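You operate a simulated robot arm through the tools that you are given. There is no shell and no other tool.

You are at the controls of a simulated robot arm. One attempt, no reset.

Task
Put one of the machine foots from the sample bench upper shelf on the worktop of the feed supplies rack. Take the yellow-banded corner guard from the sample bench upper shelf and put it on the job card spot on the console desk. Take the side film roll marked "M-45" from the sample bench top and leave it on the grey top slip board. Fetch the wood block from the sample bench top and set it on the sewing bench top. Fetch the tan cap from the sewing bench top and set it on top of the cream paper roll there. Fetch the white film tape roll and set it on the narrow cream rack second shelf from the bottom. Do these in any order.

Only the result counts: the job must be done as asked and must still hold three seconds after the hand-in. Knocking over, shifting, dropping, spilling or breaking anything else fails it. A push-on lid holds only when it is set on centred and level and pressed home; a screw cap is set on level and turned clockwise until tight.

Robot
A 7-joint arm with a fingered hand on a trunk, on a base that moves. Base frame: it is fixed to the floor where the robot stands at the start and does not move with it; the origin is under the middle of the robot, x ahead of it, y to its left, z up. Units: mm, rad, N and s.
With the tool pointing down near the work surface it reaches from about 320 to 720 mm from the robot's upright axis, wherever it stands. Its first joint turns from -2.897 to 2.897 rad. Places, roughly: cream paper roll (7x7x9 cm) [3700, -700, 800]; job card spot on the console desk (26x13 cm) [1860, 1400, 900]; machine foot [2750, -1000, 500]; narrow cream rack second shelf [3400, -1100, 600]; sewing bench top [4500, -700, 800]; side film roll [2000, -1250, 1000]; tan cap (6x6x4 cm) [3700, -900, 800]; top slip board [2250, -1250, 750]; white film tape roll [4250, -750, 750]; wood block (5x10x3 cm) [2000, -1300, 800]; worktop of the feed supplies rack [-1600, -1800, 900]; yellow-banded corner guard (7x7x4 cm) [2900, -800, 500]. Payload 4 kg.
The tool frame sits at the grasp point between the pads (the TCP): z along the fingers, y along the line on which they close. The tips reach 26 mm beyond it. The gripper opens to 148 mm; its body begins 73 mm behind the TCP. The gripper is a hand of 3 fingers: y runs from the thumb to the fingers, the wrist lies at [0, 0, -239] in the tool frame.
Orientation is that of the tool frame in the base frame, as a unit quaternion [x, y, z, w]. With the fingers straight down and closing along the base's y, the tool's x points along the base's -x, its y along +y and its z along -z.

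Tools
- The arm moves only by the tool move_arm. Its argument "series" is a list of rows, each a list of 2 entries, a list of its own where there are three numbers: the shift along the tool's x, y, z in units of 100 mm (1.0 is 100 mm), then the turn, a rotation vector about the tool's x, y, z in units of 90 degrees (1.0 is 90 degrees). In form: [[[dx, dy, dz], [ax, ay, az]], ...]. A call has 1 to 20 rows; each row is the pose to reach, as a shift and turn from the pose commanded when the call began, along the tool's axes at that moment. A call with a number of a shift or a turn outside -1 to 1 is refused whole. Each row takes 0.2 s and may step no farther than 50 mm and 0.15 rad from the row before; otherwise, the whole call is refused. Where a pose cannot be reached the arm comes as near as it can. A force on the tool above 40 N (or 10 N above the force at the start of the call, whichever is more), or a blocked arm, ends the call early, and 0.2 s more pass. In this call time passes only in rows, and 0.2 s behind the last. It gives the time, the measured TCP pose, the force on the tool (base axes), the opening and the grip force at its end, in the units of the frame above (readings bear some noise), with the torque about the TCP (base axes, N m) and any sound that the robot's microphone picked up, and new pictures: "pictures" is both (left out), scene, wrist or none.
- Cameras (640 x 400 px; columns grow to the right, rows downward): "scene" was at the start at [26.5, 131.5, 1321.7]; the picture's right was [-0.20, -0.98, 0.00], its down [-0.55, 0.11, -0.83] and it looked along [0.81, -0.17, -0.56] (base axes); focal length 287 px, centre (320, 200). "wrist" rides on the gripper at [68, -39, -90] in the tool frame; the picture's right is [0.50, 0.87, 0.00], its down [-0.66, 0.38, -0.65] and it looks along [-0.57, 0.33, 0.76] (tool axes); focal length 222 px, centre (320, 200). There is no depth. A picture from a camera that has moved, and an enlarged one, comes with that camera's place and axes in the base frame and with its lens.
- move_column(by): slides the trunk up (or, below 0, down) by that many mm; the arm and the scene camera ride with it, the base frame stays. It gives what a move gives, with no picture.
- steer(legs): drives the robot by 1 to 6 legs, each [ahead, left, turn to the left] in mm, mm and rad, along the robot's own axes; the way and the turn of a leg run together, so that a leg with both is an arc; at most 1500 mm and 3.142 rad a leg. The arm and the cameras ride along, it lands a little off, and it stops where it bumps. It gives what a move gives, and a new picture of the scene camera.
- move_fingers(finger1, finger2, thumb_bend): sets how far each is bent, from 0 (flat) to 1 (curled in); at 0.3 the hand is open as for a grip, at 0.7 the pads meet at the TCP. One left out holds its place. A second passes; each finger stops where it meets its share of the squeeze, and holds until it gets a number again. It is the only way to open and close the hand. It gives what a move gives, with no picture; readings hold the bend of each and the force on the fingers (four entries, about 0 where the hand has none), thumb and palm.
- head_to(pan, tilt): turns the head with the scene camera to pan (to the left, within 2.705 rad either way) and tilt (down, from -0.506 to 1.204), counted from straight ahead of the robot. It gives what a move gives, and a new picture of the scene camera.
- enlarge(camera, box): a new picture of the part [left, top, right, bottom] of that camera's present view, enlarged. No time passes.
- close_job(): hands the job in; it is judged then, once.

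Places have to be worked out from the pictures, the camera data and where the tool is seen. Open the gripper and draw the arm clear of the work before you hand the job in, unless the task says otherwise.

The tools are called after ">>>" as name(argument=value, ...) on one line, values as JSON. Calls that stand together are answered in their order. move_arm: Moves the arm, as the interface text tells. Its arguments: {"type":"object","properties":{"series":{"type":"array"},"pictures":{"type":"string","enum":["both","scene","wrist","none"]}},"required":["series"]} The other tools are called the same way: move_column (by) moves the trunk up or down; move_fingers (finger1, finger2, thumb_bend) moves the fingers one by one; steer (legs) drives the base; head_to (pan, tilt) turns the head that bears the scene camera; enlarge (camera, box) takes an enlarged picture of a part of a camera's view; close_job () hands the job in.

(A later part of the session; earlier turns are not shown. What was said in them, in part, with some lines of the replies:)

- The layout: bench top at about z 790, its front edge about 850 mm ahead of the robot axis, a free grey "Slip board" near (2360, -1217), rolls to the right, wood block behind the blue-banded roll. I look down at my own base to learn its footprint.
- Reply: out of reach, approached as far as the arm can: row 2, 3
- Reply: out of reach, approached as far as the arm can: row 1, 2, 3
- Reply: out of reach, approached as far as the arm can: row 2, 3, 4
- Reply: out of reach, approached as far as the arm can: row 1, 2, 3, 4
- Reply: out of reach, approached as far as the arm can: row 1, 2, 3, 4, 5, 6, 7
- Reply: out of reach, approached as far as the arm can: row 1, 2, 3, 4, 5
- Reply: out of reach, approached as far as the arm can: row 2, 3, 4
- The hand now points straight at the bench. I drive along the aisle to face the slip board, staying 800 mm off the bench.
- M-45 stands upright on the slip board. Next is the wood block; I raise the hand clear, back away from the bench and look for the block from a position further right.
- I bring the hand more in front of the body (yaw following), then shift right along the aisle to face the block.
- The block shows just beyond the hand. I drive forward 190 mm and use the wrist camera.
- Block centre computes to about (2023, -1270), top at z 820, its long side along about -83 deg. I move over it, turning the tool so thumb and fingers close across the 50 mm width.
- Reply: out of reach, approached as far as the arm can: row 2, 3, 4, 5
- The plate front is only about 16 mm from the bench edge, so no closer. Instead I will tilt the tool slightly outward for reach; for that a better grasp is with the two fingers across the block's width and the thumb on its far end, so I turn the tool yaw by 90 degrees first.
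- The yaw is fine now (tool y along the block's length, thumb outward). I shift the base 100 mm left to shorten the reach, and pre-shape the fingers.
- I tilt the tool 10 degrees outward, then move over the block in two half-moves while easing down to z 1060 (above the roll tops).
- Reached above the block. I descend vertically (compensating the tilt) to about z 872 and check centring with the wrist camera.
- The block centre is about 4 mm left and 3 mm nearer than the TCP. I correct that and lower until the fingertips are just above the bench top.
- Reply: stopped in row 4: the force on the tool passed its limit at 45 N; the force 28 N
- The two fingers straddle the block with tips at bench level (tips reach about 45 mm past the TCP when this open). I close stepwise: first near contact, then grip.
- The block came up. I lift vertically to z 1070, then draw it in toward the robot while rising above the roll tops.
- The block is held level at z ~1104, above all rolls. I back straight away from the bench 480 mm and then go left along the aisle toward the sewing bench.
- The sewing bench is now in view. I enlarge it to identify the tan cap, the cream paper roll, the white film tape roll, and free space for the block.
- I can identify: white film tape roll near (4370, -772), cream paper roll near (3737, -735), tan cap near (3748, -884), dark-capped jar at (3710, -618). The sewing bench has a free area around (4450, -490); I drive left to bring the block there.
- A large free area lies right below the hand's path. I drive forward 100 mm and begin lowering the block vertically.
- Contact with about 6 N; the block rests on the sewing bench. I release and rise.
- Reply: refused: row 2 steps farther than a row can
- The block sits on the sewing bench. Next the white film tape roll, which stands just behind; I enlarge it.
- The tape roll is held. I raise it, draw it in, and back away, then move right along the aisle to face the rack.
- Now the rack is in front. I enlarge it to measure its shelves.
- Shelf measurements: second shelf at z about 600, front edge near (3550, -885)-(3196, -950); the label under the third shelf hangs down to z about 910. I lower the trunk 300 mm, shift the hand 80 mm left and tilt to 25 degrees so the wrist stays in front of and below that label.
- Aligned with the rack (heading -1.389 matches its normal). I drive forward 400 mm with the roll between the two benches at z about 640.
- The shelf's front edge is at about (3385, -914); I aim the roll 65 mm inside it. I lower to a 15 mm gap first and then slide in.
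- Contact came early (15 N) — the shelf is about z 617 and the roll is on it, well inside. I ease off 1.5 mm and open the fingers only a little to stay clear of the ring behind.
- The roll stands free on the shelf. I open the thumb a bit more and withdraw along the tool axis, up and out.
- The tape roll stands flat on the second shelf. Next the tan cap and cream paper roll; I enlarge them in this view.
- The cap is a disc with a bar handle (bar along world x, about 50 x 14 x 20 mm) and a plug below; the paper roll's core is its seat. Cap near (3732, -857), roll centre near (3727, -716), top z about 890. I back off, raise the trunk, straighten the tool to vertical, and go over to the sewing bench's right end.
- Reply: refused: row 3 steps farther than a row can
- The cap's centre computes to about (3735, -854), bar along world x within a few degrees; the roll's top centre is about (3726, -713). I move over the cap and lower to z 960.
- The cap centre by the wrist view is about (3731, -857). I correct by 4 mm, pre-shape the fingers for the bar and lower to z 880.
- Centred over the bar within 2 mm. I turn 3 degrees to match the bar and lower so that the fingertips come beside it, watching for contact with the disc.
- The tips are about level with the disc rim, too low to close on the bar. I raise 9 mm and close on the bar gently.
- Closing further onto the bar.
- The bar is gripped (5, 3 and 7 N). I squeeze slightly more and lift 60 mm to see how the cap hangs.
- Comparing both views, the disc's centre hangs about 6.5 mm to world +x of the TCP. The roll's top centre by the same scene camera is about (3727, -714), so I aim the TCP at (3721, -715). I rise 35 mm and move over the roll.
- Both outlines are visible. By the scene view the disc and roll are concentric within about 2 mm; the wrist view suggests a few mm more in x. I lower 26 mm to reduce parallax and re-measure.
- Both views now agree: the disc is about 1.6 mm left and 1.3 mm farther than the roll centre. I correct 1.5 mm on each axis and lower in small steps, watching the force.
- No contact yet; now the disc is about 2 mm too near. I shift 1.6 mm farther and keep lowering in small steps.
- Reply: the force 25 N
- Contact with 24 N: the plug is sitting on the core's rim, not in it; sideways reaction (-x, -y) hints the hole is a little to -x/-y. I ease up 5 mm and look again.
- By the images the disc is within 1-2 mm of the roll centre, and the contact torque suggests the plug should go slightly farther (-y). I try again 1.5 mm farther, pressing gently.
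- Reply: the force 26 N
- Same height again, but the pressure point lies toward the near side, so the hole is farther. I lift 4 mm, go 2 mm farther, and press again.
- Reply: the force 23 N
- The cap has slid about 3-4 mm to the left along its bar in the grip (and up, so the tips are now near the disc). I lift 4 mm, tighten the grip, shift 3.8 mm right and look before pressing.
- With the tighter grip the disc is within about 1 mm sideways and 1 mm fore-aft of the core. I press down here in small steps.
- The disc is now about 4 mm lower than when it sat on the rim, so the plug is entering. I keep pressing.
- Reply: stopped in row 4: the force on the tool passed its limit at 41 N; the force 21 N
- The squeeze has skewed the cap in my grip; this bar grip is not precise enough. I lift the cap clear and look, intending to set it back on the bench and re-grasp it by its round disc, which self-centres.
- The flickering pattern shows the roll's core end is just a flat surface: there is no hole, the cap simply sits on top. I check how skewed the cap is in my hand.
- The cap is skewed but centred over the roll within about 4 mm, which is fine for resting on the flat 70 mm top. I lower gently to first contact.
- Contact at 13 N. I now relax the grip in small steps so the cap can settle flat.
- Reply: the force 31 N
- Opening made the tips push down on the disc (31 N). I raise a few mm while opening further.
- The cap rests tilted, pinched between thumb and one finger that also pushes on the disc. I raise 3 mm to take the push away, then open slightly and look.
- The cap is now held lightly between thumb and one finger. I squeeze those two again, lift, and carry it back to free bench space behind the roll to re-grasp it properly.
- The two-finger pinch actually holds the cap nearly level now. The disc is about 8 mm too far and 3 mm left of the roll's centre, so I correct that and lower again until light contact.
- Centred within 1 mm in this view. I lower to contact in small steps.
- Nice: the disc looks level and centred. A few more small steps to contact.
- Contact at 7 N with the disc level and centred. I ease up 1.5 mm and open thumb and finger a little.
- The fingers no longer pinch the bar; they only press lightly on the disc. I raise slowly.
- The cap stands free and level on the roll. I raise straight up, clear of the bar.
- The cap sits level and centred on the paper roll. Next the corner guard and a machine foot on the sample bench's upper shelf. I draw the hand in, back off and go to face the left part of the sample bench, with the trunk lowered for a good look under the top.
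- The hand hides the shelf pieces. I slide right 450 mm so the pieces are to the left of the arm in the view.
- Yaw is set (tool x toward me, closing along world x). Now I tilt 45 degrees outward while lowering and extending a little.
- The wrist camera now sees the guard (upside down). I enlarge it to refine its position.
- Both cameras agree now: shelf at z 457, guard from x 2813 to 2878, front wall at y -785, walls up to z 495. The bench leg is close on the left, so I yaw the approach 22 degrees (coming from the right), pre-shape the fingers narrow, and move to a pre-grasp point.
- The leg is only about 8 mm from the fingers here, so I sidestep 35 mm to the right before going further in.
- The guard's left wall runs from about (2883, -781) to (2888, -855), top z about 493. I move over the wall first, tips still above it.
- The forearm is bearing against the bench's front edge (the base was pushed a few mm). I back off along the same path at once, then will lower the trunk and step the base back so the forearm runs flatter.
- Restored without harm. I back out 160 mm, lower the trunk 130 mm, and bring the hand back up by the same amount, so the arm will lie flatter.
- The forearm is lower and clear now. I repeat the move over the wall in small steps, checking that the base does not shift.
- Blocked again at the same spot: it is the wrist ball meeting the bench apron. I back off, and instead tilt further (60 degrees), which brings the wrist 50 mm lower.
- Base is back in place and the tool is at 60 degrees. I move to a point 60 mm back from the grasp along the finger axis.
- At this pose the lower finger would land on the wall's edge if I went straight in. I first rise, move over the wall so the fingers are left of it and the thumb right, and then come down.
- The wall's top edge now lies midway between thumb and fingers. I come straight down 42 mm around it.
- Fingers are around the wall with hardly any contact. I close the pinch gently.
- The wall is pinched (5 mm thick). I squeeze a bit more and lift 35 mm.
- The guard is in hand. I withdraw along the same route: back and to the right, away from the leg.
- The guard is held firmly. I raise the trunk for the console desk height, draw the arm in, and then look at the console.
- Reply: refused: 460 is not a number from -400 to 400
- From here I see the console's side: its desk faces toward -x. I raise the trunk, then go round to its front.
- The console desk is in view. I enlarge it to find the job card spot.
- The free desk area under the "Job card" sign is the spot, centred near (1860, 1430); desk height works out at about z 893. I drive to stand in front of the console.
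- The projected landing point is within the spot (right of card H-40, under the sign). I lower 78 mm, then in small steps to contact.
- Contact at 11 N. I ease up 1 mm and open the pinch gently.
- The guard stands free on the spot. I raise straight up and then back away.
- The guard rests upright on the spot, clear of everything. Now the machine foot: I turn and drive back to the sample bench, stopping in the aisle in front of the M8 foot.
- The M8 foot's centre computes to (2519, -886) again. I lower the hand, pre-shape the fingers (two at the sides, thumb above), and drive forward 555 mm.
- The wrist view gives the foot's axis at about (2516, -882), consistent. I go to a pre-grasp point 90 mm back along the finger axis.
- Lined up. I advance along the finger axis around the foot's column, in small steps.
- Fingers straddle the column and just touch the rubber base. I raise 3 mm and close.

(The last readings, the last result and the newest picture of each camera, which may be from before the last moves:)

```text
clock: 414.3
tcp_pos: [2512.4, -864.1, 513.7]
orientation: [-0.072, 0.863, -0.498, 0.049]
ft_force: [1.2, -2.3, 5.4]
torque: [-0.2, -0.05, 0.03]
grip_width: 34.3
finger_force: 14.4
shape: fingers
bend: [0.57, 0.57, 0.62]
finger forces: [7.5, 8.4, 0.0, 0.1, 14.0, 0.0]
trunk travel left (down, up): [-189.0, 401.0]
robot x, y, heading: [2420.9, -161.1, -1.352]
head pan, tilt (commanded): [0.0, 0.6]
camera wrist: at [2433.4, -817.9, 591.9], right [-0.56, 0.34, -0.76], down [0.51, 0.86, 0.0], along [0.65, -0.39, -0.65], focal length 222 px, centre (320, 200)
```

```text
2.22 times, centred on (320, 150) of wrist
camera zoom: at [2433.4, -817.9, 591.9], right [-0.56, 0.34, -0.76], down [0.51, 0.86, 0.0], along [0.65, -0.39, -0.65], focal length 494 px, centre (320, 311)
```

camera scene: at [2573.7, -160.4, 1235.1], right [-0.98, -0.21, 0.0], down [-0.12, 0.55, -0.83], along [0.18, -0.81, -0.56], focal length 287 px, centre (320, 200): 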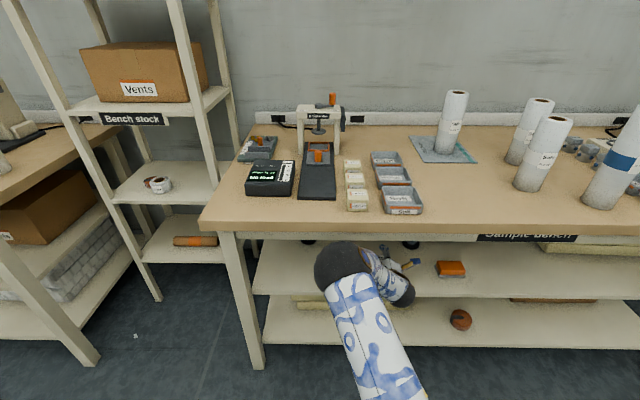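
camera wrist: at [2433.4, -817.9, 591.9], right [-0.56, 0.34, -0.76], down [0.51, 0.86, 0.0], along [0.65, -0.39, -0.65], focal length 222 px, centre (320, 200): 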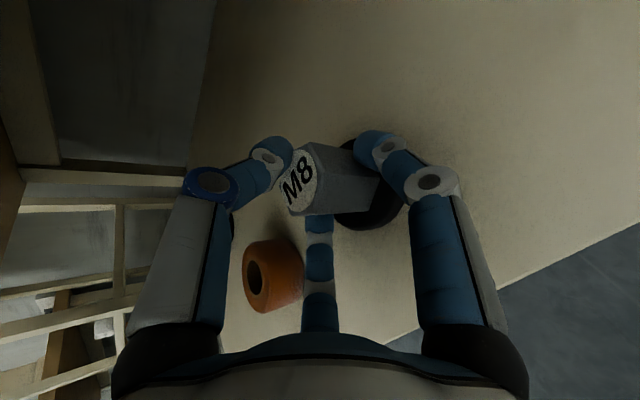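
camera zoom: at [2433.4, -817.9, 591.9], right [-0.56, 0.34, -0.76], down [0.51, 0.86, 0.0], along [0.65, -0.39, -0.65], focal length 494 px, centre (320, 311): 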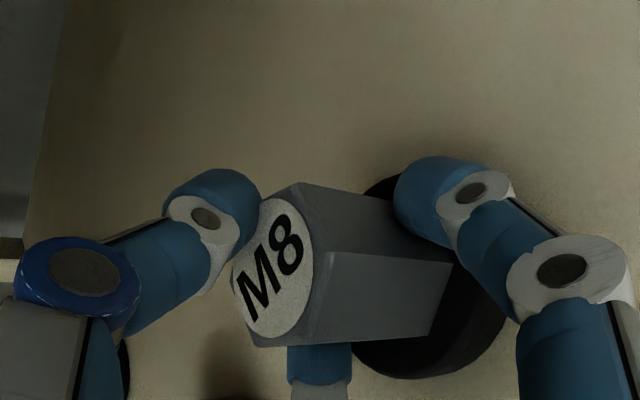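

Thumb on top, fingers at the sides, all pressing. I lift 30 mm and look.

>>> move_arm(series=[[[0, -0.1, -0.06], [0, 0, 0]], [[0, -0.26, -0.15], [0, 0, 0]], [[0, -0.26, -0.15], [0, 0, 0]]], pictures="wrist")

>>> enlarge(camera="wrist", box=[200, 60, 440, 240])

```text
clock: 415.1
tcp_pos: [2511.9, -865.3, 546.0]
orientation: [-0.072, 0.862, -0.499, 0.049]
ft_force: [-0.3, 0.7, -1.0]
torque: [-0.01, -0.02, 0.01]
grip_width: 32.1
finger_force: 13.0
shape: fingers
bend: [0.57, 0.57, 0.63]
finger forces: [7.8, 9.1, 0.0, 0.0, 9.3, 0.1]
trunk travel left (down, up): [-189.0, 401.0]
robot x, y, heading: [2419.2, -160.2, -1.349]
head pan, tilt (commanded): [0.0, 0.6]
camera wrist: at [2432.2, -818.4, 622.5], right [-0.56, 0.34, -0.76], down [0.51, 0.86, 0.01], along [0.65, -0.39, -0.65], focal length 222 px, centre (320, 200)
```

wrist: 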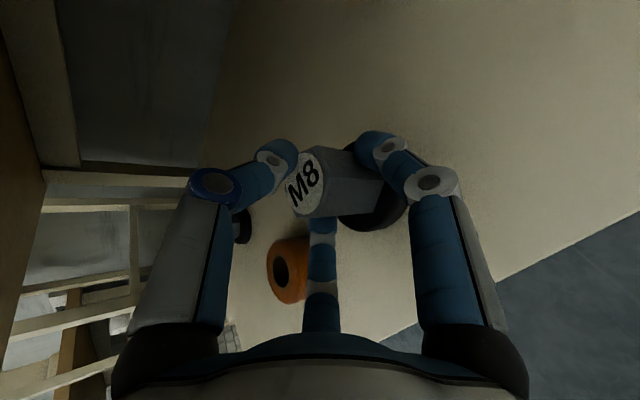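

```text
2.22 times, centred on (320, 150) of wrist
camera zoom: at [2432.2, -818.4, 622.5], right [-0.56, 0.34, -0.76], down [0.51, 0.86, 0.01], along [0.65, -0.39, -0.65], focal length 494 px, centre (320, 311)
```

zoom: 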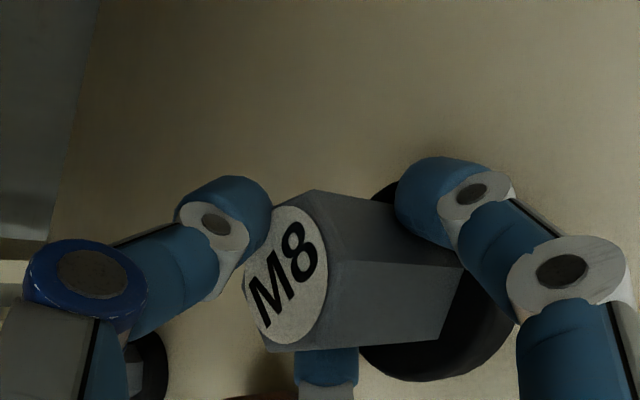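

The foot is held. I withdraw it from the shelf straight back, then back the robot away.

>>> move_arm(series=[[[0, 0.2, -0.35], [0, 0, 0]], [[0, 0.4, -0.7], [0, 0, 0]], [[0.01, 0.55, -0.95], [0, 0, 0]]], pictures="none")

>>> steer(legs=[[-450, 0, 0]])

>>> move_column(by=380)

>>> head_to(pan=0.2, tilt=0.6)

```text
clock: 415.9
tcp_pos: [2491.1, -758.6, 544.8]
orientation: [-0.072, 0.862, -0.499, 0.049]
ft_force: [0.5, -0.5, -1.6]
torque: [0.0, -0.04, 0.01]
grip_width: 32.1
finger_force: 13.2
shape: fingers
bend: [0.57, 0.57, 0.63]
finger forces: [7.9, 9.0, 0.1, 0.0, 9.4, 0.1]
trunk travel left (down, up): [-189.0, 401.0]
robot x, y, heading: [2419.5, -162.6, -1.351]
head pan, tilt (commanded): [0.0, 0.6]
```

```text
clock: 418.6
tcp_pos: [2394.6, -317.0, 544.4]
orientation: [-0.073, 0.862, -0.498, 0.05]
ft_force: [0.4, -0.8, -1.3]
torque: [0.02, 0.04, -0.01]
grip_width: 31.9
finger_force: 13.2
shape: fingers
bend: [0.57, 0.57, 0.63]
finger forces: [7.9, 9.1, 0.0, 0.1, 9.2, 0.0]
trunk travel left (down, up): [-189.0, 401.0]
robot x, y, heading: [2321.7, 280.1, -1.354]
head pan, tilt (commanded): [0.0, 0.6]
camera scene: at [2476.3, 282.3, 1235.1], right [-0.98, -0.22, 0.0], down [-0.12, 0.55, -0.82], along [0.18, -0.81, -0.57], focal length 287 px, centre (320, 200)
```

scene: 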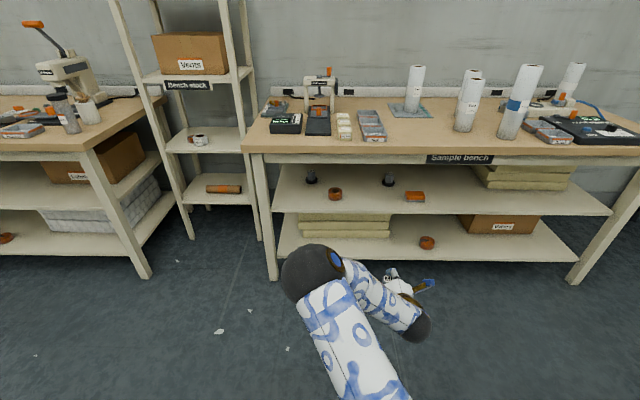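

```text
clock: 422.3
tcp_pos: [2393.7, -316.8, 923.7]
orientation: [-0.072, 0.863, -0.498, 0.049]
ft_force: [-1.0, 0.9, -1.5]
torque: [0.01, 0.01, 0.01]
grip_width: 32.3
finger_force: 13.0
shape: fingers
bend: [0.57, 0.57, 0.63]
finger forces: [8.0, 9.0, 0.0, 0.1, 9.3, 0.0]
trunk travel left (down, up): [-569.0, 21.0]
robot x, y, heading: [2323.5, 275.7, -1.359]
head pan, tilt (commanded): [0.0, 0.6]
```

```text
clock: 423.0
tcp_pos: [2394.1, -315.7, 923.9]
orientation: [-0.072, 0.862, -0.498, 0.049]
ft_force: [0.4, -0.6, -0.6]
torque: [0.03, 0.03, 0.01]
grip_width: 31.9
finger_force: 13.4
shape: fingers
bend: [0.57, 0.57, 0.63]
finger forces: [7.8, 8.9, 0.0, 0.1, 9.3, 0.0]
trunk travel left (down, up): [-569.0, 21.0]
robot x, y, heading: [2321.6, 281.9, -1.356]
head pan, tilt (commanded): [0.201, 0.6]
camera scene: at [2493.1, 287.7, 1615.1], right [-0.91, -0.41, 0.0], down [-0.23, 0.52, -0.82], along [0.33, -0.75, -0.57], focal length 287 px, centre (320, 200)
```

scene: 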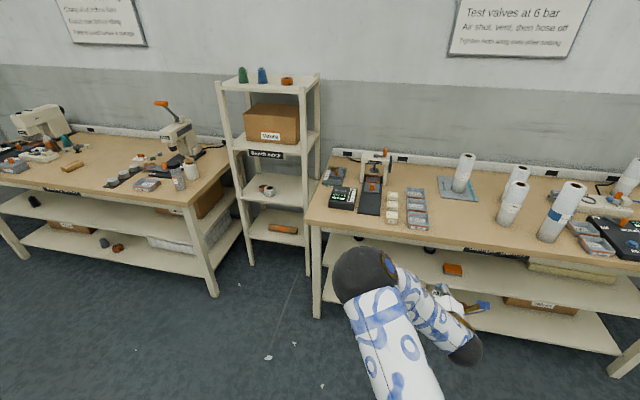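

All placed pieces look undisturbed. I now drive along the aisle to the feed supplies rack, holding the foot.

>>> steer(legs=[[0, -1500, 0], [0, -1500, 0], [0, -1000, 0]])

>>> head_to(pan=-0.1, tilt=0.5)

```text
clock: 442.3
tcp_pos: [-1564.9, -1083.0, 923.3]
orientation: [-0.058, 0.863, -0.5, 0.041]
ft_force: [0.4, 0.4, -1.8]
torque: [0.0, 0.01, -0.05]
grip_width: 31.9
finger_force: 13.2
shape: fingers
bend: [0.57, 0.57, 0.63]
finger forces: [7.9, 9.0, 0.0, 0.0, 9.1, 0.0]
trunk travel left (down, up): [-569.0, 21.0]
robot x, y, heading: [-1618.9, -486.1, -1.386]
head pan, tilt (commanded): [0.201, 0.6]
camera scene: at [-1446.2, -482.9, 1615.1], right [-0.93, -0.38, 0.0], down [-0.21, 0.52, -0.82], along [0.31, -0.76, -0.57], focal length 287 px, centre (320, 200)
```

scene: 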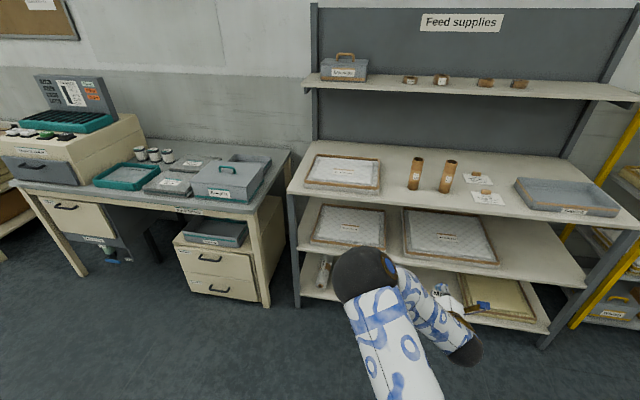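

```text
clock: 443.1
tcp_pos: [-1565.0, -1083.9, 924.6]
orientation: [-0.058, 0.864, -0.499, 0.041]
ft_force: [-0.8, 0.1, -1.4]
torque: [0.01, 0.01, 0.01]
grip_width: 31.6
finger_force: 12.4
shape: fingers
bend: [0.57, 0.57, 0.63]
finger forces: [7.9, 9.0, 0.0, 0.0, 9.1, 0.0]
trunk travel left (down, up): [-569.0, 21.0]
robot x, y, heading: [-1613.3, -484.6, -1.388]
head pan, tilt (commanded): [-0.099, 0.499]
camera scene: at [-1471.5, -491.6, 1624.1], right [-1.0, -0.09, 0.0], down [-0.04, 0.48, -0.88], along [0.07, -0.87, -0.48], focal length 287 px, centre (320, 200)
```

scene: 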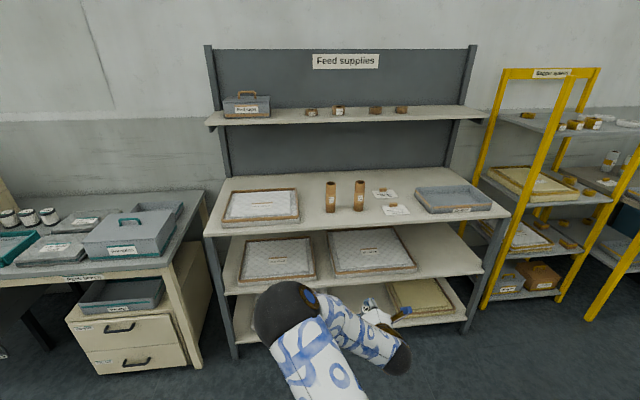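

>>> enlarge(camera="scene", box=[200, 150, 520, 260])

```text
2.00 times, centred on (360, 205) of scene
camera zoom: at [-1471.5, -491.6, 1624.1], right [-1.0, -0.09, 0.0], down [-0.04, 0.48, -0.88], along [0.07, -0.87, -0.48], focal length 574 px, centre (240, 190)
```

zoom: 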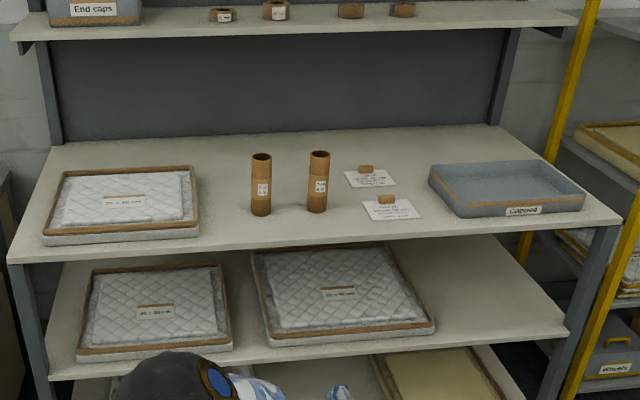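

The worktop (z about 887) has a free gap between the left tray and the brown tubes; I aim the foot at about (-1336, -1649). I raise the hand 90 mm and drive closer.

>>> move_arm(series=[[[0, -0.26, -0.15], [0, 0, 0]], [[0, -0.52, -0.3], [0, 0, 0]], [[0, -0.78, -0.45], [0, 0, 0]]], pictures="none")

>>> steer(legs=[[0, 123, 0], [400, 0, 0]])

>>> head_to(pan=-0.1, tilt=0.85)

```text
clock: 443.9
tcp_pos: [-1566.4, -1082.4, 1014.0]
orientation: [-0.058, 0.864, -0.499, 0.041]
ft_force: [-0.4, 0.1, -1.9]
torque: [-0.01, -0.02, -0.01]
grip_width: 31.6
finger_force: 13.0
shape: fingers
bend: [0.57, 0.57, 0.63]
finger forces: [7.7, 8.9, 0.1, 0.0, 9.3, 0.0]
trunk travel left (down, up): [-569.0, 21.0]
robot x, y, heading: [-1617.7, -488.0, -1.387]
head pan, tilt (commanded): [-0.099, 0.499]
```

```text
clock: 447.3
tcp_pos: [-1368.1, -1455.8, 1013.2]
orientation: [-0.059, 0.864, -0.499, 0.042]
ft_force: [-0.4, -0.3, -0.5]
torque: [0.0, 0.03, -0.03]
grip_width: 31.7
finger_force: 13.3
shape: fingers
bend: [0.57, 0.57, 0.63]
finger forces: [7.6, 9.0, 0.1, 0.0, 9.1, 0.0]
trunk travel left (down, up): [-569.0, 21.0]
robot x, y, heading: [-1419.7, -862.9, -1.379]
head pan, tilt (commanded): [-0.099, 0.499]
camera scene: at [-1276.2, -863.5, 1624.1], right [-1.0, -0.09, 0.0], down [-0.04, 0.48, -0.88], along [0.08, -0.87, -0.48], focal length 287 px, centre (320, 200)
```

scene: 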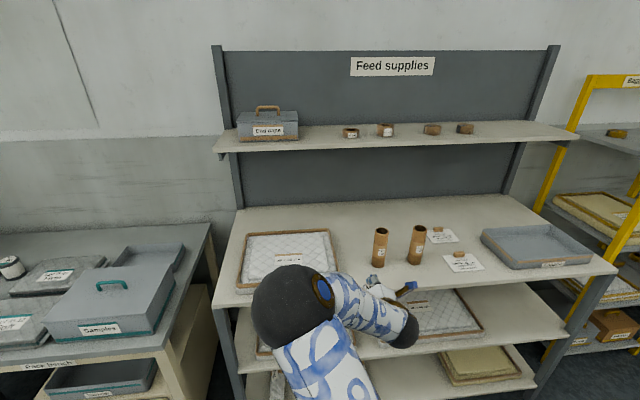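

```text
clock: 448.1
tcp_pos: [-1368.8, -1454.2, 1014.1]
orientation: [-0.06, 0.864, -0.499, 0.042]
ft_force: [0.3, 0.5, -0.9]
torque: [0.0, -0.02, 0.02]
grip_width: 31.6
finger_force: 12.9
shape: fingers
bend: [0.57, 0.57, 0.63]
finger forces: [7.6, 8.8, 0.0, 0.0, 9.1, 0.0]
trunk travel left (down, up): [-569.0, 21.0]
robot x, y, heading: [-1420.1, -858.1, -1.38]
head pan, tilt (commanded): [-0.099, 0.85]
camera scene: at [-1277.5, -850.4, 1594.2], right [-1.0, -0.09, 0.0], down [-0.07, 0.75, -0.66], along [0.06, -0.66, -0.75], focal length 287 px, centre (320, 200)
```

scene: 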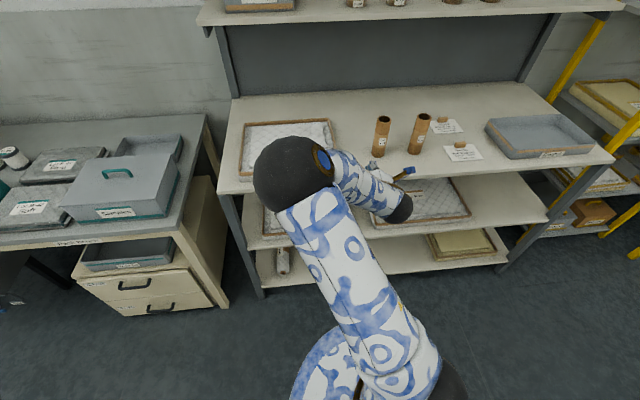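

>>> enlarge(camera="scene", box=[220, 90, 500, 220])

```text
2.29 times, centred on (360, 155) of scene
camera zoom: at [-1277.5, -850.4, 1594.2], right [-1.0, -0.09, 0.0], down [-0.07, 0.75, -0.66], along [0.06, -0.66, -0.75], focal length 656 px, centre (229, 303)
```

zoom: 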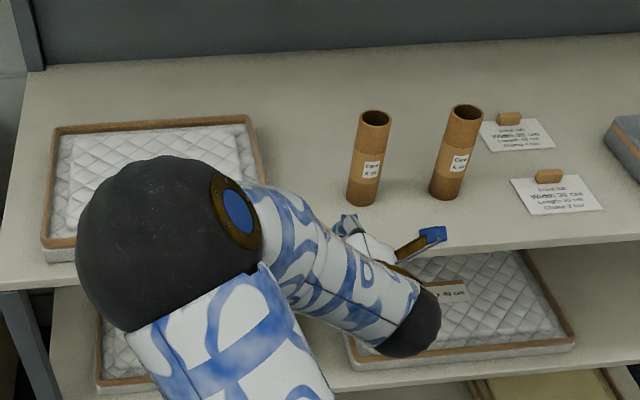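

The gap between tray and tubes is about 145 mm wide, centred near x -1325; I target the foot at (-1325, -1632). I drive the last 160 mm with the foot still about 70 mm above the worktop.

>>> steer(legs=[[162, 10, 0]])

>>> move_arm(series=[[[0, 0, 0.003], [0, 0, 0]]], pictures="both")

>>> enlarge(camera="scene", box=[220, 90, 500, 260])

```text
clock: 449.6
tcp_pos: [-1326.5, -1612.9, 1013.4]
orientation: [-0.061, 0.864, -0.499, 0.042]
ft_force: [0.7, -0.1, -0.6]
torque: [0.04, -0.02, 0.01]
grip_width: 31.7
finger_force: 12.9
shape: fingers
bend: [0.57, 0.57, 0.63]
finger forces: [7.7, 8.9, 0.1, 0.0, 9.0, 0.0]
trunk travel left (down, up): [-569.0, 21.0]
robot x, y, heading: [-1381.3, -1016.4, -1.38]
head pan, tilt (commanded): [-0.099, 0.85]
camera scene: at [-1236.7, -1008.9, 1594.1], right [-1.0, -0.09, 0.0], down [-0.07, 0.75, -0.66], along [0.06, -0.66, -0.75], focal length 287 px, centre (320, 200)
```

scene: 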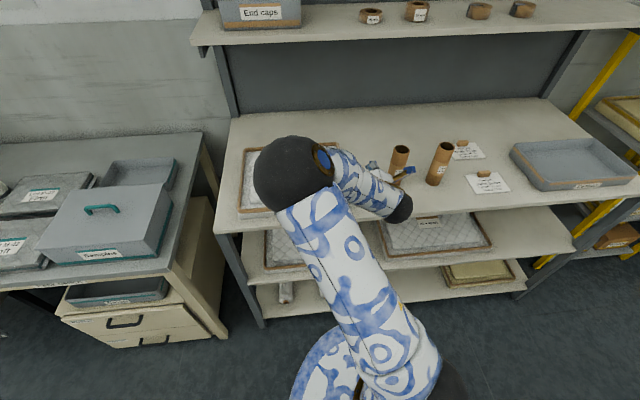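

```text
clock: 449.9
tcp_pos: [-1326.7, -1612.4, 1013.7]
orientation: [-0.061, 0.864, -0.499, 0.042]
ft_force: [0.3, 0.9, -1.5]
torque: [0.0, 0.01, 0.0]
grip_width: 31.7
finger_force: 13.0
shape: fingers
bend: [0.57, 0.57, 0.63]
finger forces: [7.7, 8.8, 0.0, 0.1, 9.1, 0.0]
trunk travel left (down, up): [-569.0, 21.0]
robot x, y, heading: [-1376.9, -1018.5, -1.379]
head pan, tilt (commanded): [-0.099, 0.85]
camera scene: at [-1236.9, -1008.1, 1594.2], right [-1.0, -0.09, 0.0], down [-0.07, 0.75, -0.66], along [0.06, -0.66, -0.75], focal length 287 px, centre (320, 200)
camera wrist: at [-1403.9, -1563.2, 1091.6], right [-0.55, 0.35, -0.76], down [0.54, 0.84, 0.01], along [0.64, -0.4, -0.65], focal length 222 px, centre (320, 200)
```

scene: 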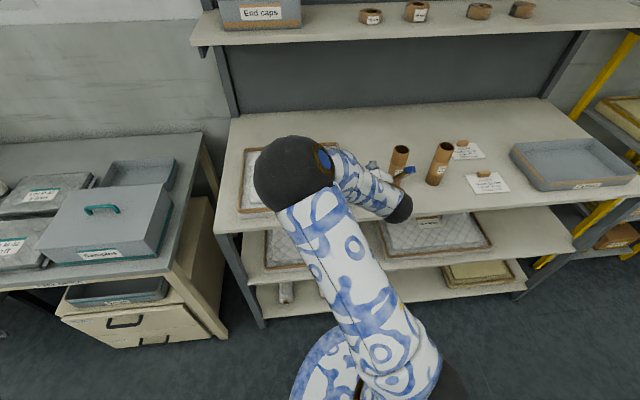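
wrist: 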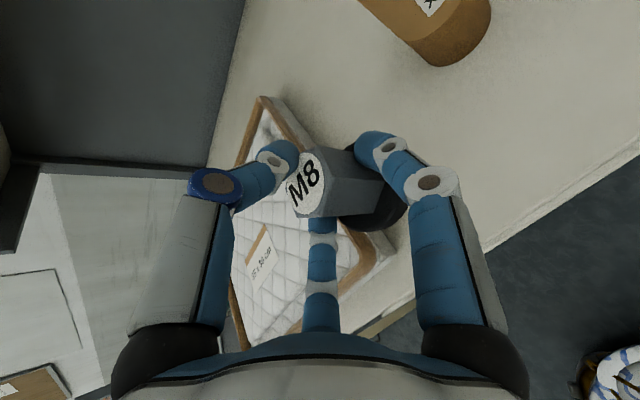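

```text
2.29 times, centred on (360, 175) of scene
camera zoom: at [-1236.9, -1008.1, 1594.2], right [-1.0, -0.09, 0.0], down [-0.07, 0.75, -0.66], along [0.06, -0.66, -0.75], focal length 656 px, centre (229, 257)
```

zoom: 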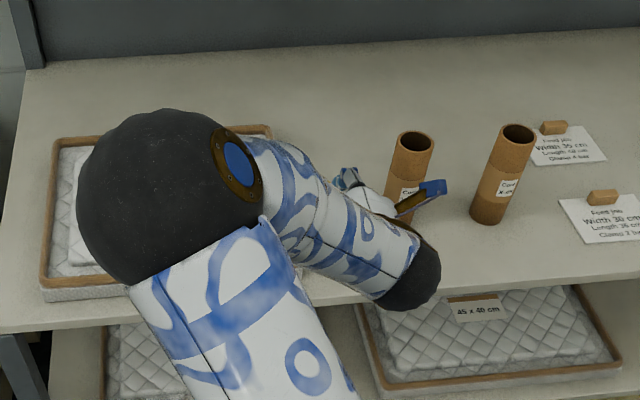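

The landing point projects onto free worktop, about 35 mm clear of the tray and well inside the front edge. I lower 55 mm, then in small steps to contact.

>>> move_arm(series=[[[0, 0.24, 0.14], [0, 0, 0]], [[0, 0.477, 0.275], [0, 0, 0]], [[0, 0.477, 0.275], [0, 0, 0]]], pictures="wrist")

>>> move_arm(series=[[[0, 0.035, 0.02], [0, 0, 0]], [[0, 0.07, 0.04], [0, 0, 0]], [[0, 0.09, 0.052], [0, 0, 0]]], pictures="none")

```text
clock: 450.8
tcp_pos: [-1326.4, -1611.2, 959.5]
orientation: [-0.06, 0.863, -0.499, 0.042]
ft_force: [-1.5, 0.5, 0.3]
torque: [0.05, -0.03, 0.07]
grip_width: 31.4
finger_force: 13.7
shape: fingers
bend: [0.57, 0.57, 0.63]
finger forces: [7.7, 10.4, 0.0, 0.1, 9.2, 0.1]
trunk travel left (down, up): [-569.0, 21.0]
robot x, y, heading: [-1382.1, -1016.9, -1.388]
head pan, tilt (commanded): [-0.099, 0.85]
camera wrist: at [-1404.9, -1562.3, 1038.0], right [-0.55, 0.35, -0.76], down [0.54, 0.84, 0.01], along [0.64, -0.4, -0.65], focal length 222 px, centre (320, 200)
```

wrist: 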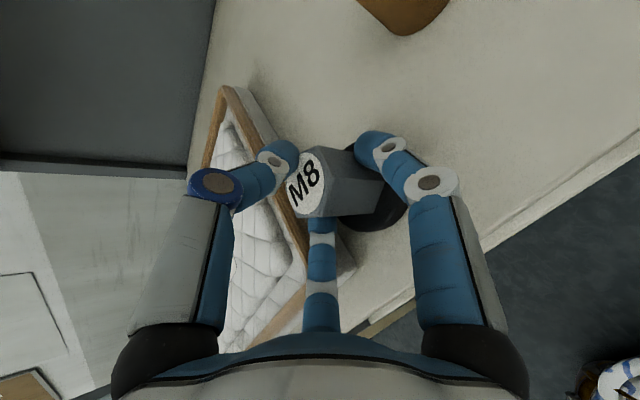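

```text
clock: 451.6
tcp_pos: [-1326.1, -1609.7, 952.3]
orientation: [-0.06, 0.862, -0.502, 0.042]
ft_force: [-1.8, 6.8, 23.0]
torque: [-0.7, -0.13, -0.02]
grip_width: 31.8
finger_force: 21.2
shape: fingers
bend: [0.59, 0.58, 0.63]
finger forces: [8.2, 9.5, 0.0, 0.1, 24.6, 0.0]
trunk travel left (down, up): [-569.0, 21.0]
robot x, y, heading: [-1380.7, -1016.0, -1.385]
head pan, tilt (commanded): [-0.099, 0.85]
```

Contact (worktop is at about z 900); I ease up 4 mm to a light touch and look.

>>> move_arm(series=[[[0, -0.03, -0.017], [0, 0, 0]], [[0, -0.045, -0.026], [0, 0, 0]]], pictures="both")

>>> enlarge(camera="wrist", box=[200, 60, 440, 240])

```text
clock: 452.1
tcp_pos: [-1325.5, -1610.8, 953.4]
orientation: [-0.06, 0.864, -0.499, 0.042]
ft_force: [-2.7, 1.2, 11.1]
torque: [-0.38, -0.05, -0.07]
grip_width: 31.7
finger_force: 17.8
shape: fingers
bend: [0.59, 0.58, 0.63]
finger forces: [9.2, 9.9, 0.1, 0.0, 16.7, 0.0]
trunk travel left (down, up): [-569.0, 21.0]
robot x, y, heading: [-1381.9, -1017.5, -1.379]
head pan, tilt (commanded): [-0.099, 0.85]
camera scene: at [-1237.4, -1006.8, 1594.1], right [-1.0, -0.09, 0.0], down [-0.07, 0.75, -0.66], along [0.06, -0.66, -0.75], focal length 287 px, centre (320, 200)
camera wrist: at [-1403.8, -1561.8, 1031.8], right [-0.55, 0.35, -0.76], down [0.54, 0.84, 0.01], along [0.64, -0.4, -0.65], focal length 222 px, centre (320, 200)
```

scene: 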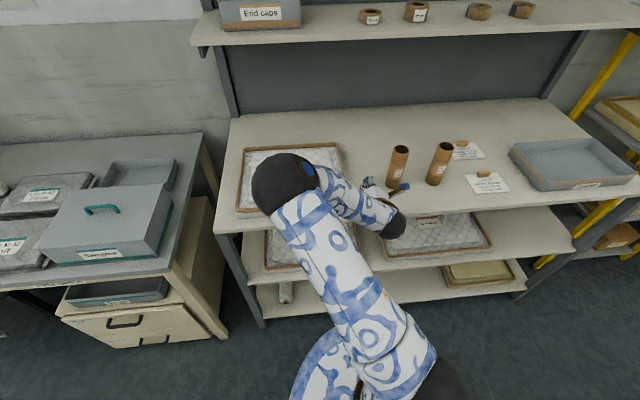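
wrist: 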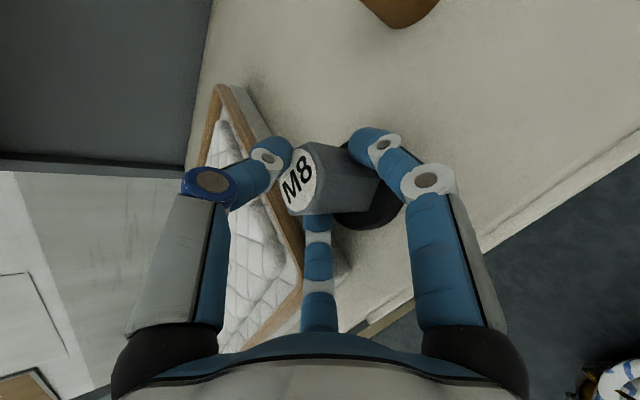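

```text
2.22 times, centred on (320, 150) of wrist
camera zoom: at [-1403.8, -1561.8, 1031.8], right [-0.55, 0.35, -0.76], down [0.54, 0.84, 0.01], along [0.64, -0.4, -0.65], focal length 494 px, centre (320, 311)
```

zoom: 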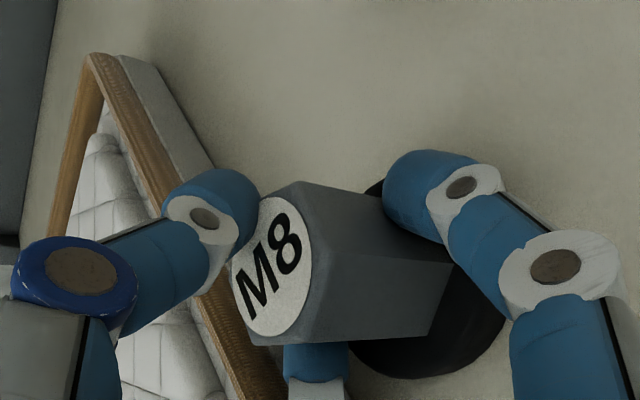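

The foot stands on the worktop. I open the thumb first, then the side fingers slightly (the left one only a little, as the tray is near).

>>> move_fingers(thumb_bend=0.52)

>>> move_fingers(finger1=0.54, finger2=0.555)

>>> move_arm(series=[[[0, -0.005, -0.003], [0, 0, 0]]], pictures="wrist")

>>> enlarge(camera="wrist", box=[200, 60, 440, 240])

```text
clock: 453.1
tcp_pos: [-1326.2, -1611.8, 953.8]
orientation: [-0.061, 0.864, -0.498, 0.042]
ft_force: [0.1, -0.8, -1.5]
torque: [0.01, -0.01, 0.01]
grip_width: 41.2
finger_force: 8.3
shape: fingers
bend: [0.59, 0.59, 0.52]
finger forces: [8.5, 8.4, 0.1, 0.0, 0.1, 0.0]
trunk travel left (down, up): [-569.0, 21.0]
robot x, y, heading: [-1380.5, -1014.9, -1.381]
head pan, tilt (commanded): [-0.099, 0.85]
```

```text
clock: 454.1
tcp_pos: [-1325.2, -1611.8, 953.6]
orientation: [-0.061, 0.864, -0.498, 0.042]
ft_force: [-0.7, 0.1, 0.7]
torque: [-0.03, -0.05, 0.03]
grip_width: 51.8
finger_force: 0.7
shape: fingers
bend: [0.54, 0.55, 0.52]
finger forces: [0.0, 0.6, 0.0, 0.0, 0.1, 0.0]
trunk travel left (down, up): [-569.0, 21.0]
robot x, y, heading: [-1379.7, -1014.8, -1.383]
head pan, tilt (commanded): [-0.099, 0.85]
```

```text
clock: 454.6
tcp_pos: [-1325.1, -1612.1, 954.6]
orientation: [-0.061, 0.863, -0.499, 0.043]
ft_force: [-0.1, 0.5, -0.2]
torque: [-0.02, -0.03, 0.02]
grip_width: 51.6
finger_force: 0.3
shape: fingers
bend: [0.54, 0.55, 0.52]
finger forces: [0.0, 0.8, 0.1, 0.0, 0.0, 0.0]
trunk travel left (down, up): [-569.0, 21.0]
robot x, y, heading: [-1381.5, -1018.2, -1.383]
head pan, tilt (commanded): [-0.099, 0.85]
camera wrist: at [-1403.1, -1563.0, 1032.2], right [-0.55, 0.35, -0.76], down [0.54, 0.84, 0.01], along [0.64, -0.4, -0.65], focal length 222 px, centre (320, 200)
```

wrist: 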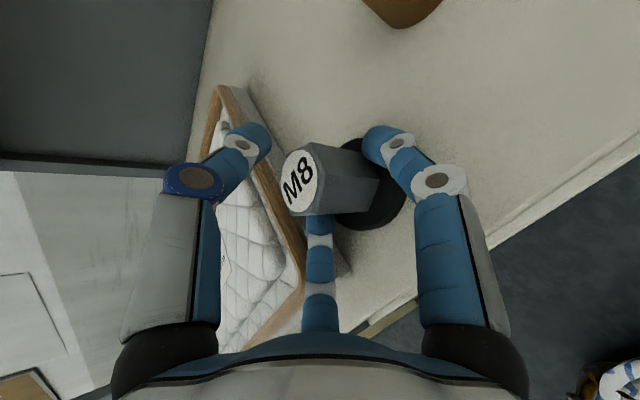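

```text
2.22 times, centred on (320, 150) of wrist
camera zoom: at [-1403.1, -1563.0, 1032.2], right [-0.55, 0.35, -0.76], down [0.54, 0.84, 0.01], along [0.64, -0.4, -0.65], focal length 494 px, centre (320, 311)
```

zoom: 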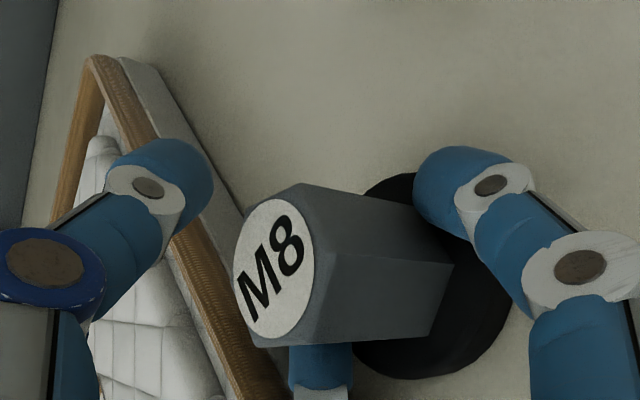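

Released; the foot stands upright. I lift slightly and withdraw back along the finger axis.

>>> move_arm(series=[[[-0.015, -0.09, -0.05], [0, 0, 0]], [[-0.015, -0.18, -0.2], [0, 0, 0]], [[-0.015, -0.18, -0.5], [0, 0, 0]], [[-0.015, -0.18, -0.9], [0, 0, 0]]], pictures="wrist")

>>> steer(legs=[[-400, 0, 0]])

>>> enlarge(camera="scene", box=[220, 60, 500, 240])

```text
clock: 455.6
tcp_pos: [-1333.1, -1544.5, 1014.9]
orientation: [-0.061, 0.863, -0.499, 0.042]
ft_force: [-0.1, -0.6, 0.0]
torque: [-0.01, 0.02, -0.01]
grip_width: 51.8
finger_force: 0.1
shape: fingers
bend: [0.54, 0.55, 0.52]
finger forces: [0.0, 0.0, 0.1, 0.0, 0.1, 0.0]
trunk travel left (down, up): [-569.0, 21.0]
robot x, y, heading: [-1384.0, -1012.3, -1.379]
head pan, tilt (commanded): [-0.099, 0.85]
camera wrist: at [-1411.6, -1494.3, 1092.0], right [-0.55, 0.35, -0.76], down [0.54, 0.84, 0.01], along [0.64, -0.4, -0.65], focal length 222 px, centre (320, 200)
```

wrist: 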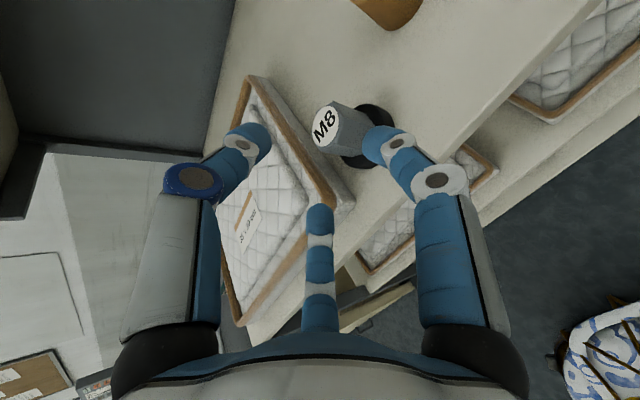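

```text
clock: 458.1
tcp_pos: [-1413.5, -1146.2, 1013.9]
orientation: [-0.057, 0.864, -0.499, 0.04]
ft_force: [0.2, 0.1, 0.2]
torque: [-0.01, -0.01, 0.01]
grip_width: 51.9
finger_force: 0.0
shape: fingers
bend: [0.54, 0.55, 0.52]
finger forces: [0.0, 0.0, 0.1, 0.1, 0.1, 0.0]
trunk travel left (down, up): [-569.0, 21.0]
robot x, y, heading: [-1458.3, -619.7, -1.387]
head pan, tilt (commanded): [-0.099, 0.85]
camera scene: at [-1312.2, -610.3, 1594.2], right [-1.0, -0.08, 0.0], down [-0.06, 0.75, -0.66], along [0.06, -0.66, -0.75], focal length 287 px, centre (320, 200)
```

scene: 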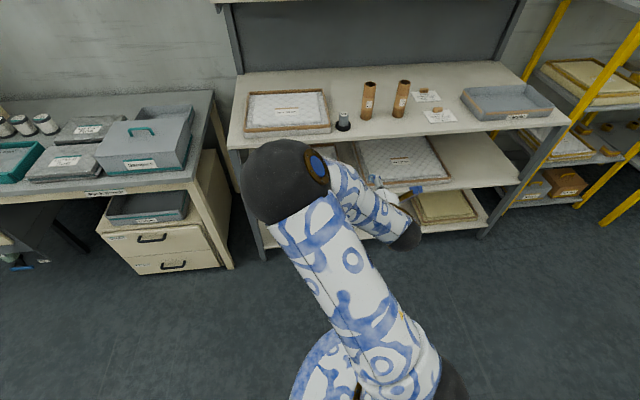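

```text
2.22 times, centred on (360, 150) of scene
camera zoom: at [-1312.2, -610.3, 1594.2], right [-1.0, -0.08, 0.0], down [-0.06, 0.75, -0.66], along [0.06, -0.66, -0.75], focal length 638 px, centre (231, 311)
```

zoom: 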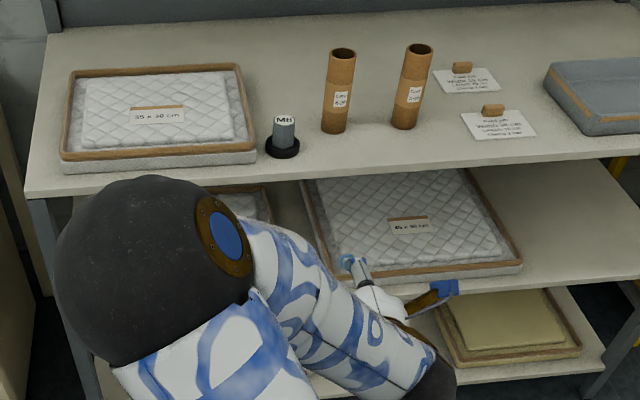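

The foot stands upright on the worktop, with tray and tubes untouched. I now go back to double-check the cap on the paper roll and the other pieces before handing in.

>>> steer(legs=[[0, 1500, 0], [0, 1500, 0], [0, 1400, 0]])

>>> head_to(pan=0.3, tilt=0.5)

```text
clock: 478.9
tcp_pos: [2880.3, -300.6, 1013.8]
orientation: [-0.067, 0.863, -0.499, 0.045]
ft_force: [-0.8, -0.1, 0.7]
torque: [0.0, -0.02, -0.01]
grip_width: 51.9
finger_force: 0.1
shape: fingers
bend: [0.54, 0.55, 0.52]
finger forces: [0.0, 0.0, 0.0, 0.0, 0.0, 0.0]
trunk travel left (down, up): [-569.0, 21.0]
robot x, y, heading: [2822.5, 230.6, -1.369]
head pan, tilt (commanded): [-0.099, 0.85]
camera scene: at [2969.4, 238.1, 1594.2], right [-0.99, -0.11, 0.0], down [-0.08, 0.75, -0.66], along [0.07, -0.66, -0.75], focal length 287 px, centre (320, 200)
```

scene: 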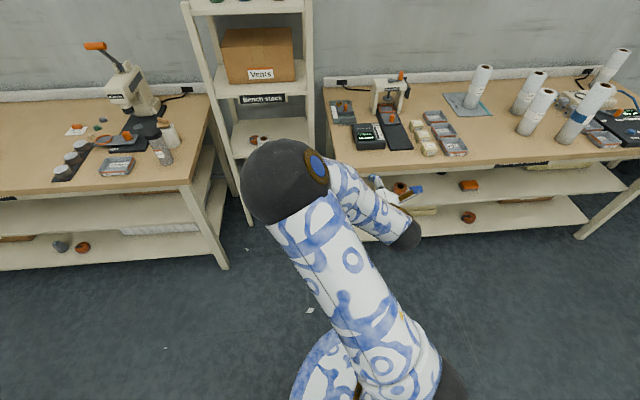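

```text
clock: 479.8
tcp_pos: [2880.5, -300.3, 1014.2]
orientation: [-0.067, 0.863, -0.499, 0.046]
ft_force: [-0.3, 0.6, -0.3]
torque: [0.02, -0.02, 0.0]
grip_width: 51.8
finger_force: 0.1
shape: fingers
bend: [0.54, 0.55, 0.52]
finger forces: [0.1, 0.0, 0.1, 0.0, 0.0, 0.0]
trunk travel left (down, up): [-569.0, 21.0]
robot x, y, heading: [2826.9, 225.2, -1.364]
head pan, tilt (commanded): [0.3, 0.499]
camera scene: at [3005.0, 236.1, 1624.1], right [-0.88, -0.48, 0.0], down [-0.23, 0.42, -0.88], along [0.42, -0.77, -0.48], focal length 287 px, centre (320, 200)
```

scene: 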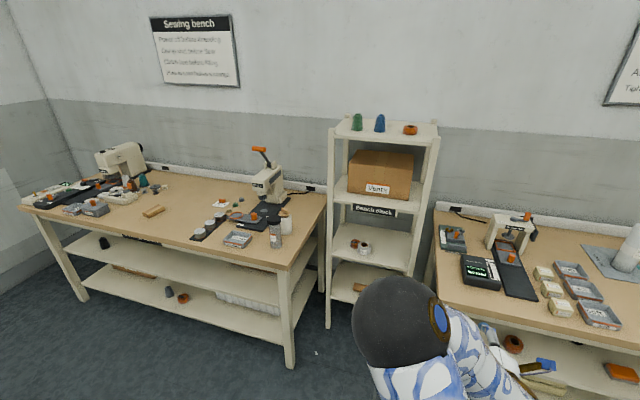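

>>> enlarge(camera="scene", box=[255, 195, 315, 255])

>>> enlarge(camera="scene", box=[330, 210, 420, 310])

>>> enlarge(camera="scene", box=[120, 180, 300, 260])

```text
6.67 times, centred on (285, 225) of scene
camera zoom: at [3005.0, 236.1, 1624.1], right [-0.88, -0.48, 0.0], down [-0.23, 0.42, -0.88], along [0.42, -0.77, -0.48], focal length 1914 px, centre (553, 33)
```

zoom: 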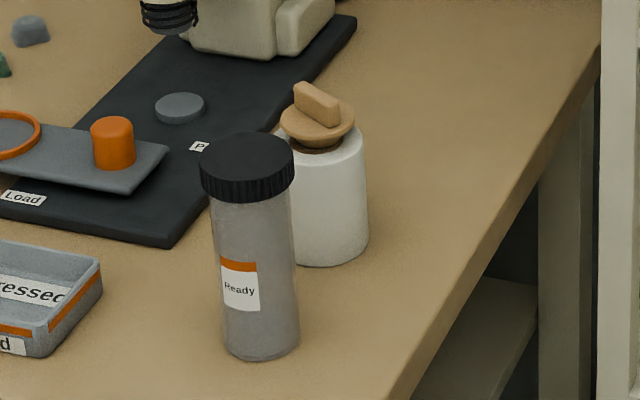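

```text
4.00 times, centred on (375, 260) of scene
camera zoom: at [3005.0, 236.1, 1624.1], right [-0.88, -0.48, 0.0], down [-0.23, 0.42, -0.88], along [0.42, -0.77, -0.48], focal length 1148 px, centre (100, -40)
```

zoom: 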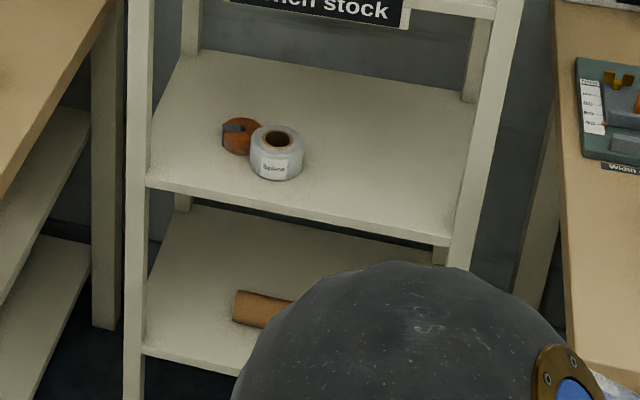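

```text
3.56 times, centred on (210, 220) of scene
camera zoom: at [3005.0, 236.1, 1624.1], right [-0.88, -0.48, 0.0], down [-0.23, 0.42, -0.88], along [0.42, -0.77, -0.48], focal length 1021 px, centre (711, 129)
```

zoom: 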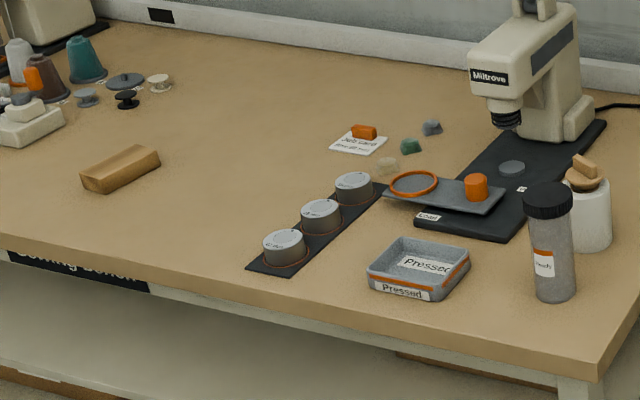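

The cap sits centred and level on the paper roll, the tape roll on its shelf, the block and the rest are in place. I check the M-45 roll once more and open the hand fully, well clear in the aisle.

>>> move_fingers(finger1=0.3, finger2=0.3, thumb_bend=0.3)

>>> head_to(pan=-0.35, tilt=0.5)

>>> enlarge(camera="scene", box=[130, 90, 450, 290])

```text
clock: 480.8
tcp_pos: [2879.7, -299.7, 1014.2]
orientation: [-0.067, 0.863, -0.498, 0.045]
ft_force: [0.8, -0.4, 0.9]
torque: [0.0, -0.01, -0.02]
grip_width: 126.6
finger_force: 0.1
shape: fingers
bend: [0.3, 0.3, 0.3]
finger forces: [0.1, 0.0, 0.0, 0.0, 0.1, 0.0]
trunk travel left (down, up): [-569.0, 21.0]
robot x, y, heading: [2824.9, 231.3, -1.366]
head pan, tilt (commanded): [0.3, 0.499]
```

```text
clock: 481.8
tcp_pos: [2880.0, -299.4, 1014.1]
orientation: [-0.068, 0.863, -0.499, 0.046]
ft_force: [-0.2, 0.4, -0.6]
torque: [-0.02, 0.03, 0.04]
grip_width: 126.5
finger_force: 0.0
shape: fingers
bend: [0.3, 0.3, 0.3]
finger forces: [0.1, 0.0, 0.0, 0.0, 0.1, 0.0]
trunk travel left (down, up): [-569.0, 21.0]
robot x, y, heading: [2823.1, 233.2, -1.368]
head pan, tilt (commanded): [-0.351, 0.499]
camera scene: at [2947.9, 225.8, 1624.2], right [-0.99, 0.14, 0.0], down [0.07, 0.47, -0.88], along [-0.13, -0.87, -0.48], focal length 287 px, centre (320, 200)
```

scene: 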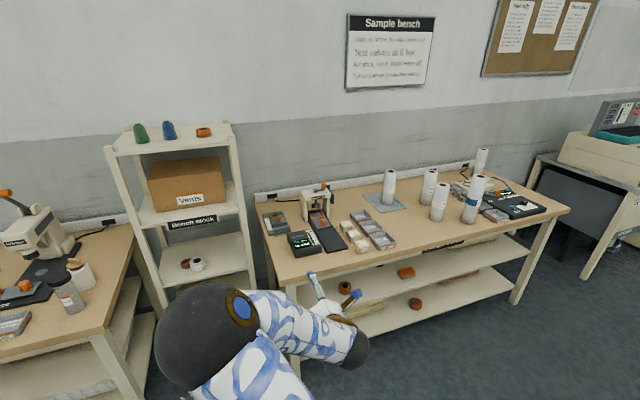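

```text
2.00 times, centred on (290, 190) of scene
camera zoom: at [2947.9, 225.8, 1624.2], right [-0.99, 0.14, 0.0], down [0.07, 0.47, -0.88], along [-0.13, -0.87, -0.48], focal length 574 px, centre (380, 220)
```

zoom: 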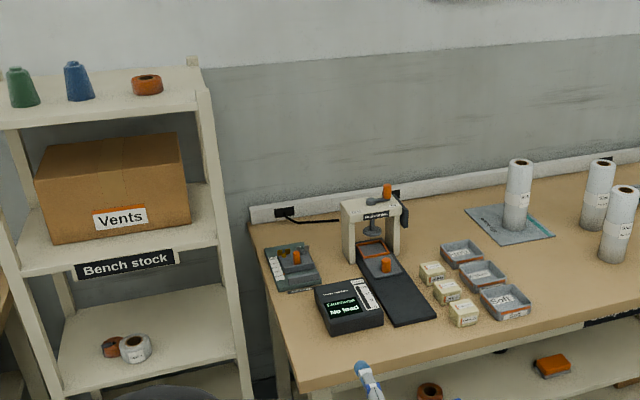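

M-45 stands on the grey board. One last close look at the cap from this other angle.

>>> enlarge(camera="scene", box=[45, 245, 115, 320])

```text
5.33 times, centred on (80, 282) of scene
camera zoom: at [2947.9, 225.8, 1624.2], right [-0.99, 0.14, 0.0], down [0.07, 0.47, -0.88], along [-0.13, -0.87, -0.48], focal length 1531 px, centre (1600, -240)
```

zoom: 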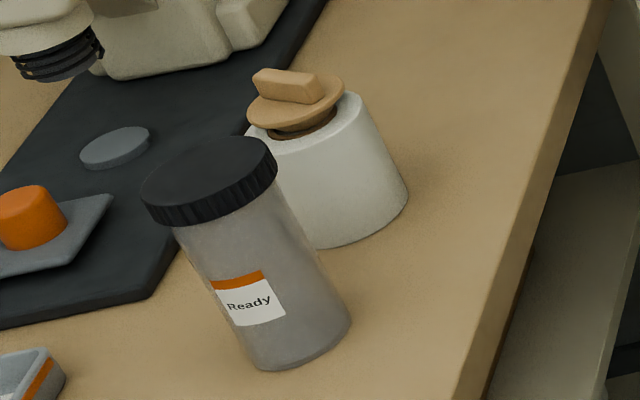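

All six pieces are where they were asked to be: foot on the feed rack worktop, guard on the job card spot, M-45 on the slip board, block on the sewing bench, cap level and centred on the paper roll, tape roll on the rack's second shelf. The hand is open and clear in the aisle, so I hand the job in.

>>> close_job()

```text
The job is handed in.
```

I placed all six pieces and handed the job in. I haven't been told the result of the judging.

| Piece | Where it is now |
|---|---|
| Machine foot (M8) | Upright on the feed supplies rack worktop, between the left tray and the brown tubes |
| Yellow-banded corner guard | On the console desk under the "Job card" sign, about 30 mm off the spot's centre |
| Side film roll M-45 | Upright on the grey slip board; I read the label before taking it |
| Wood block | On the sewing bench top, in the free area at the front |
| Tan cap | On the cream paper roll, level and within about 2 mm of centre |
| White film tape roll | On the second shelf from the bottom of the narrow cream rack, about 70 mm behind its front edge |

**Tan cap:** It rests on top and is not pushed in. The roll's core looks flush with no opening, so I judged there was nothing to press into. Placing it took several tries, and I pressed on it with up to about 41 N before it sat level.

**Contact with the sample bench:** While reaching for the corner guard, the arm pressed against the front of the sample bench twice. Each time the robot's own base shifted about 10 mm. The pieces on the bench looked undisturbed in the later pictures.

In the last pictures of each place everything was standing as set down. I opened the hand and left it clear in the aisle before handing in.
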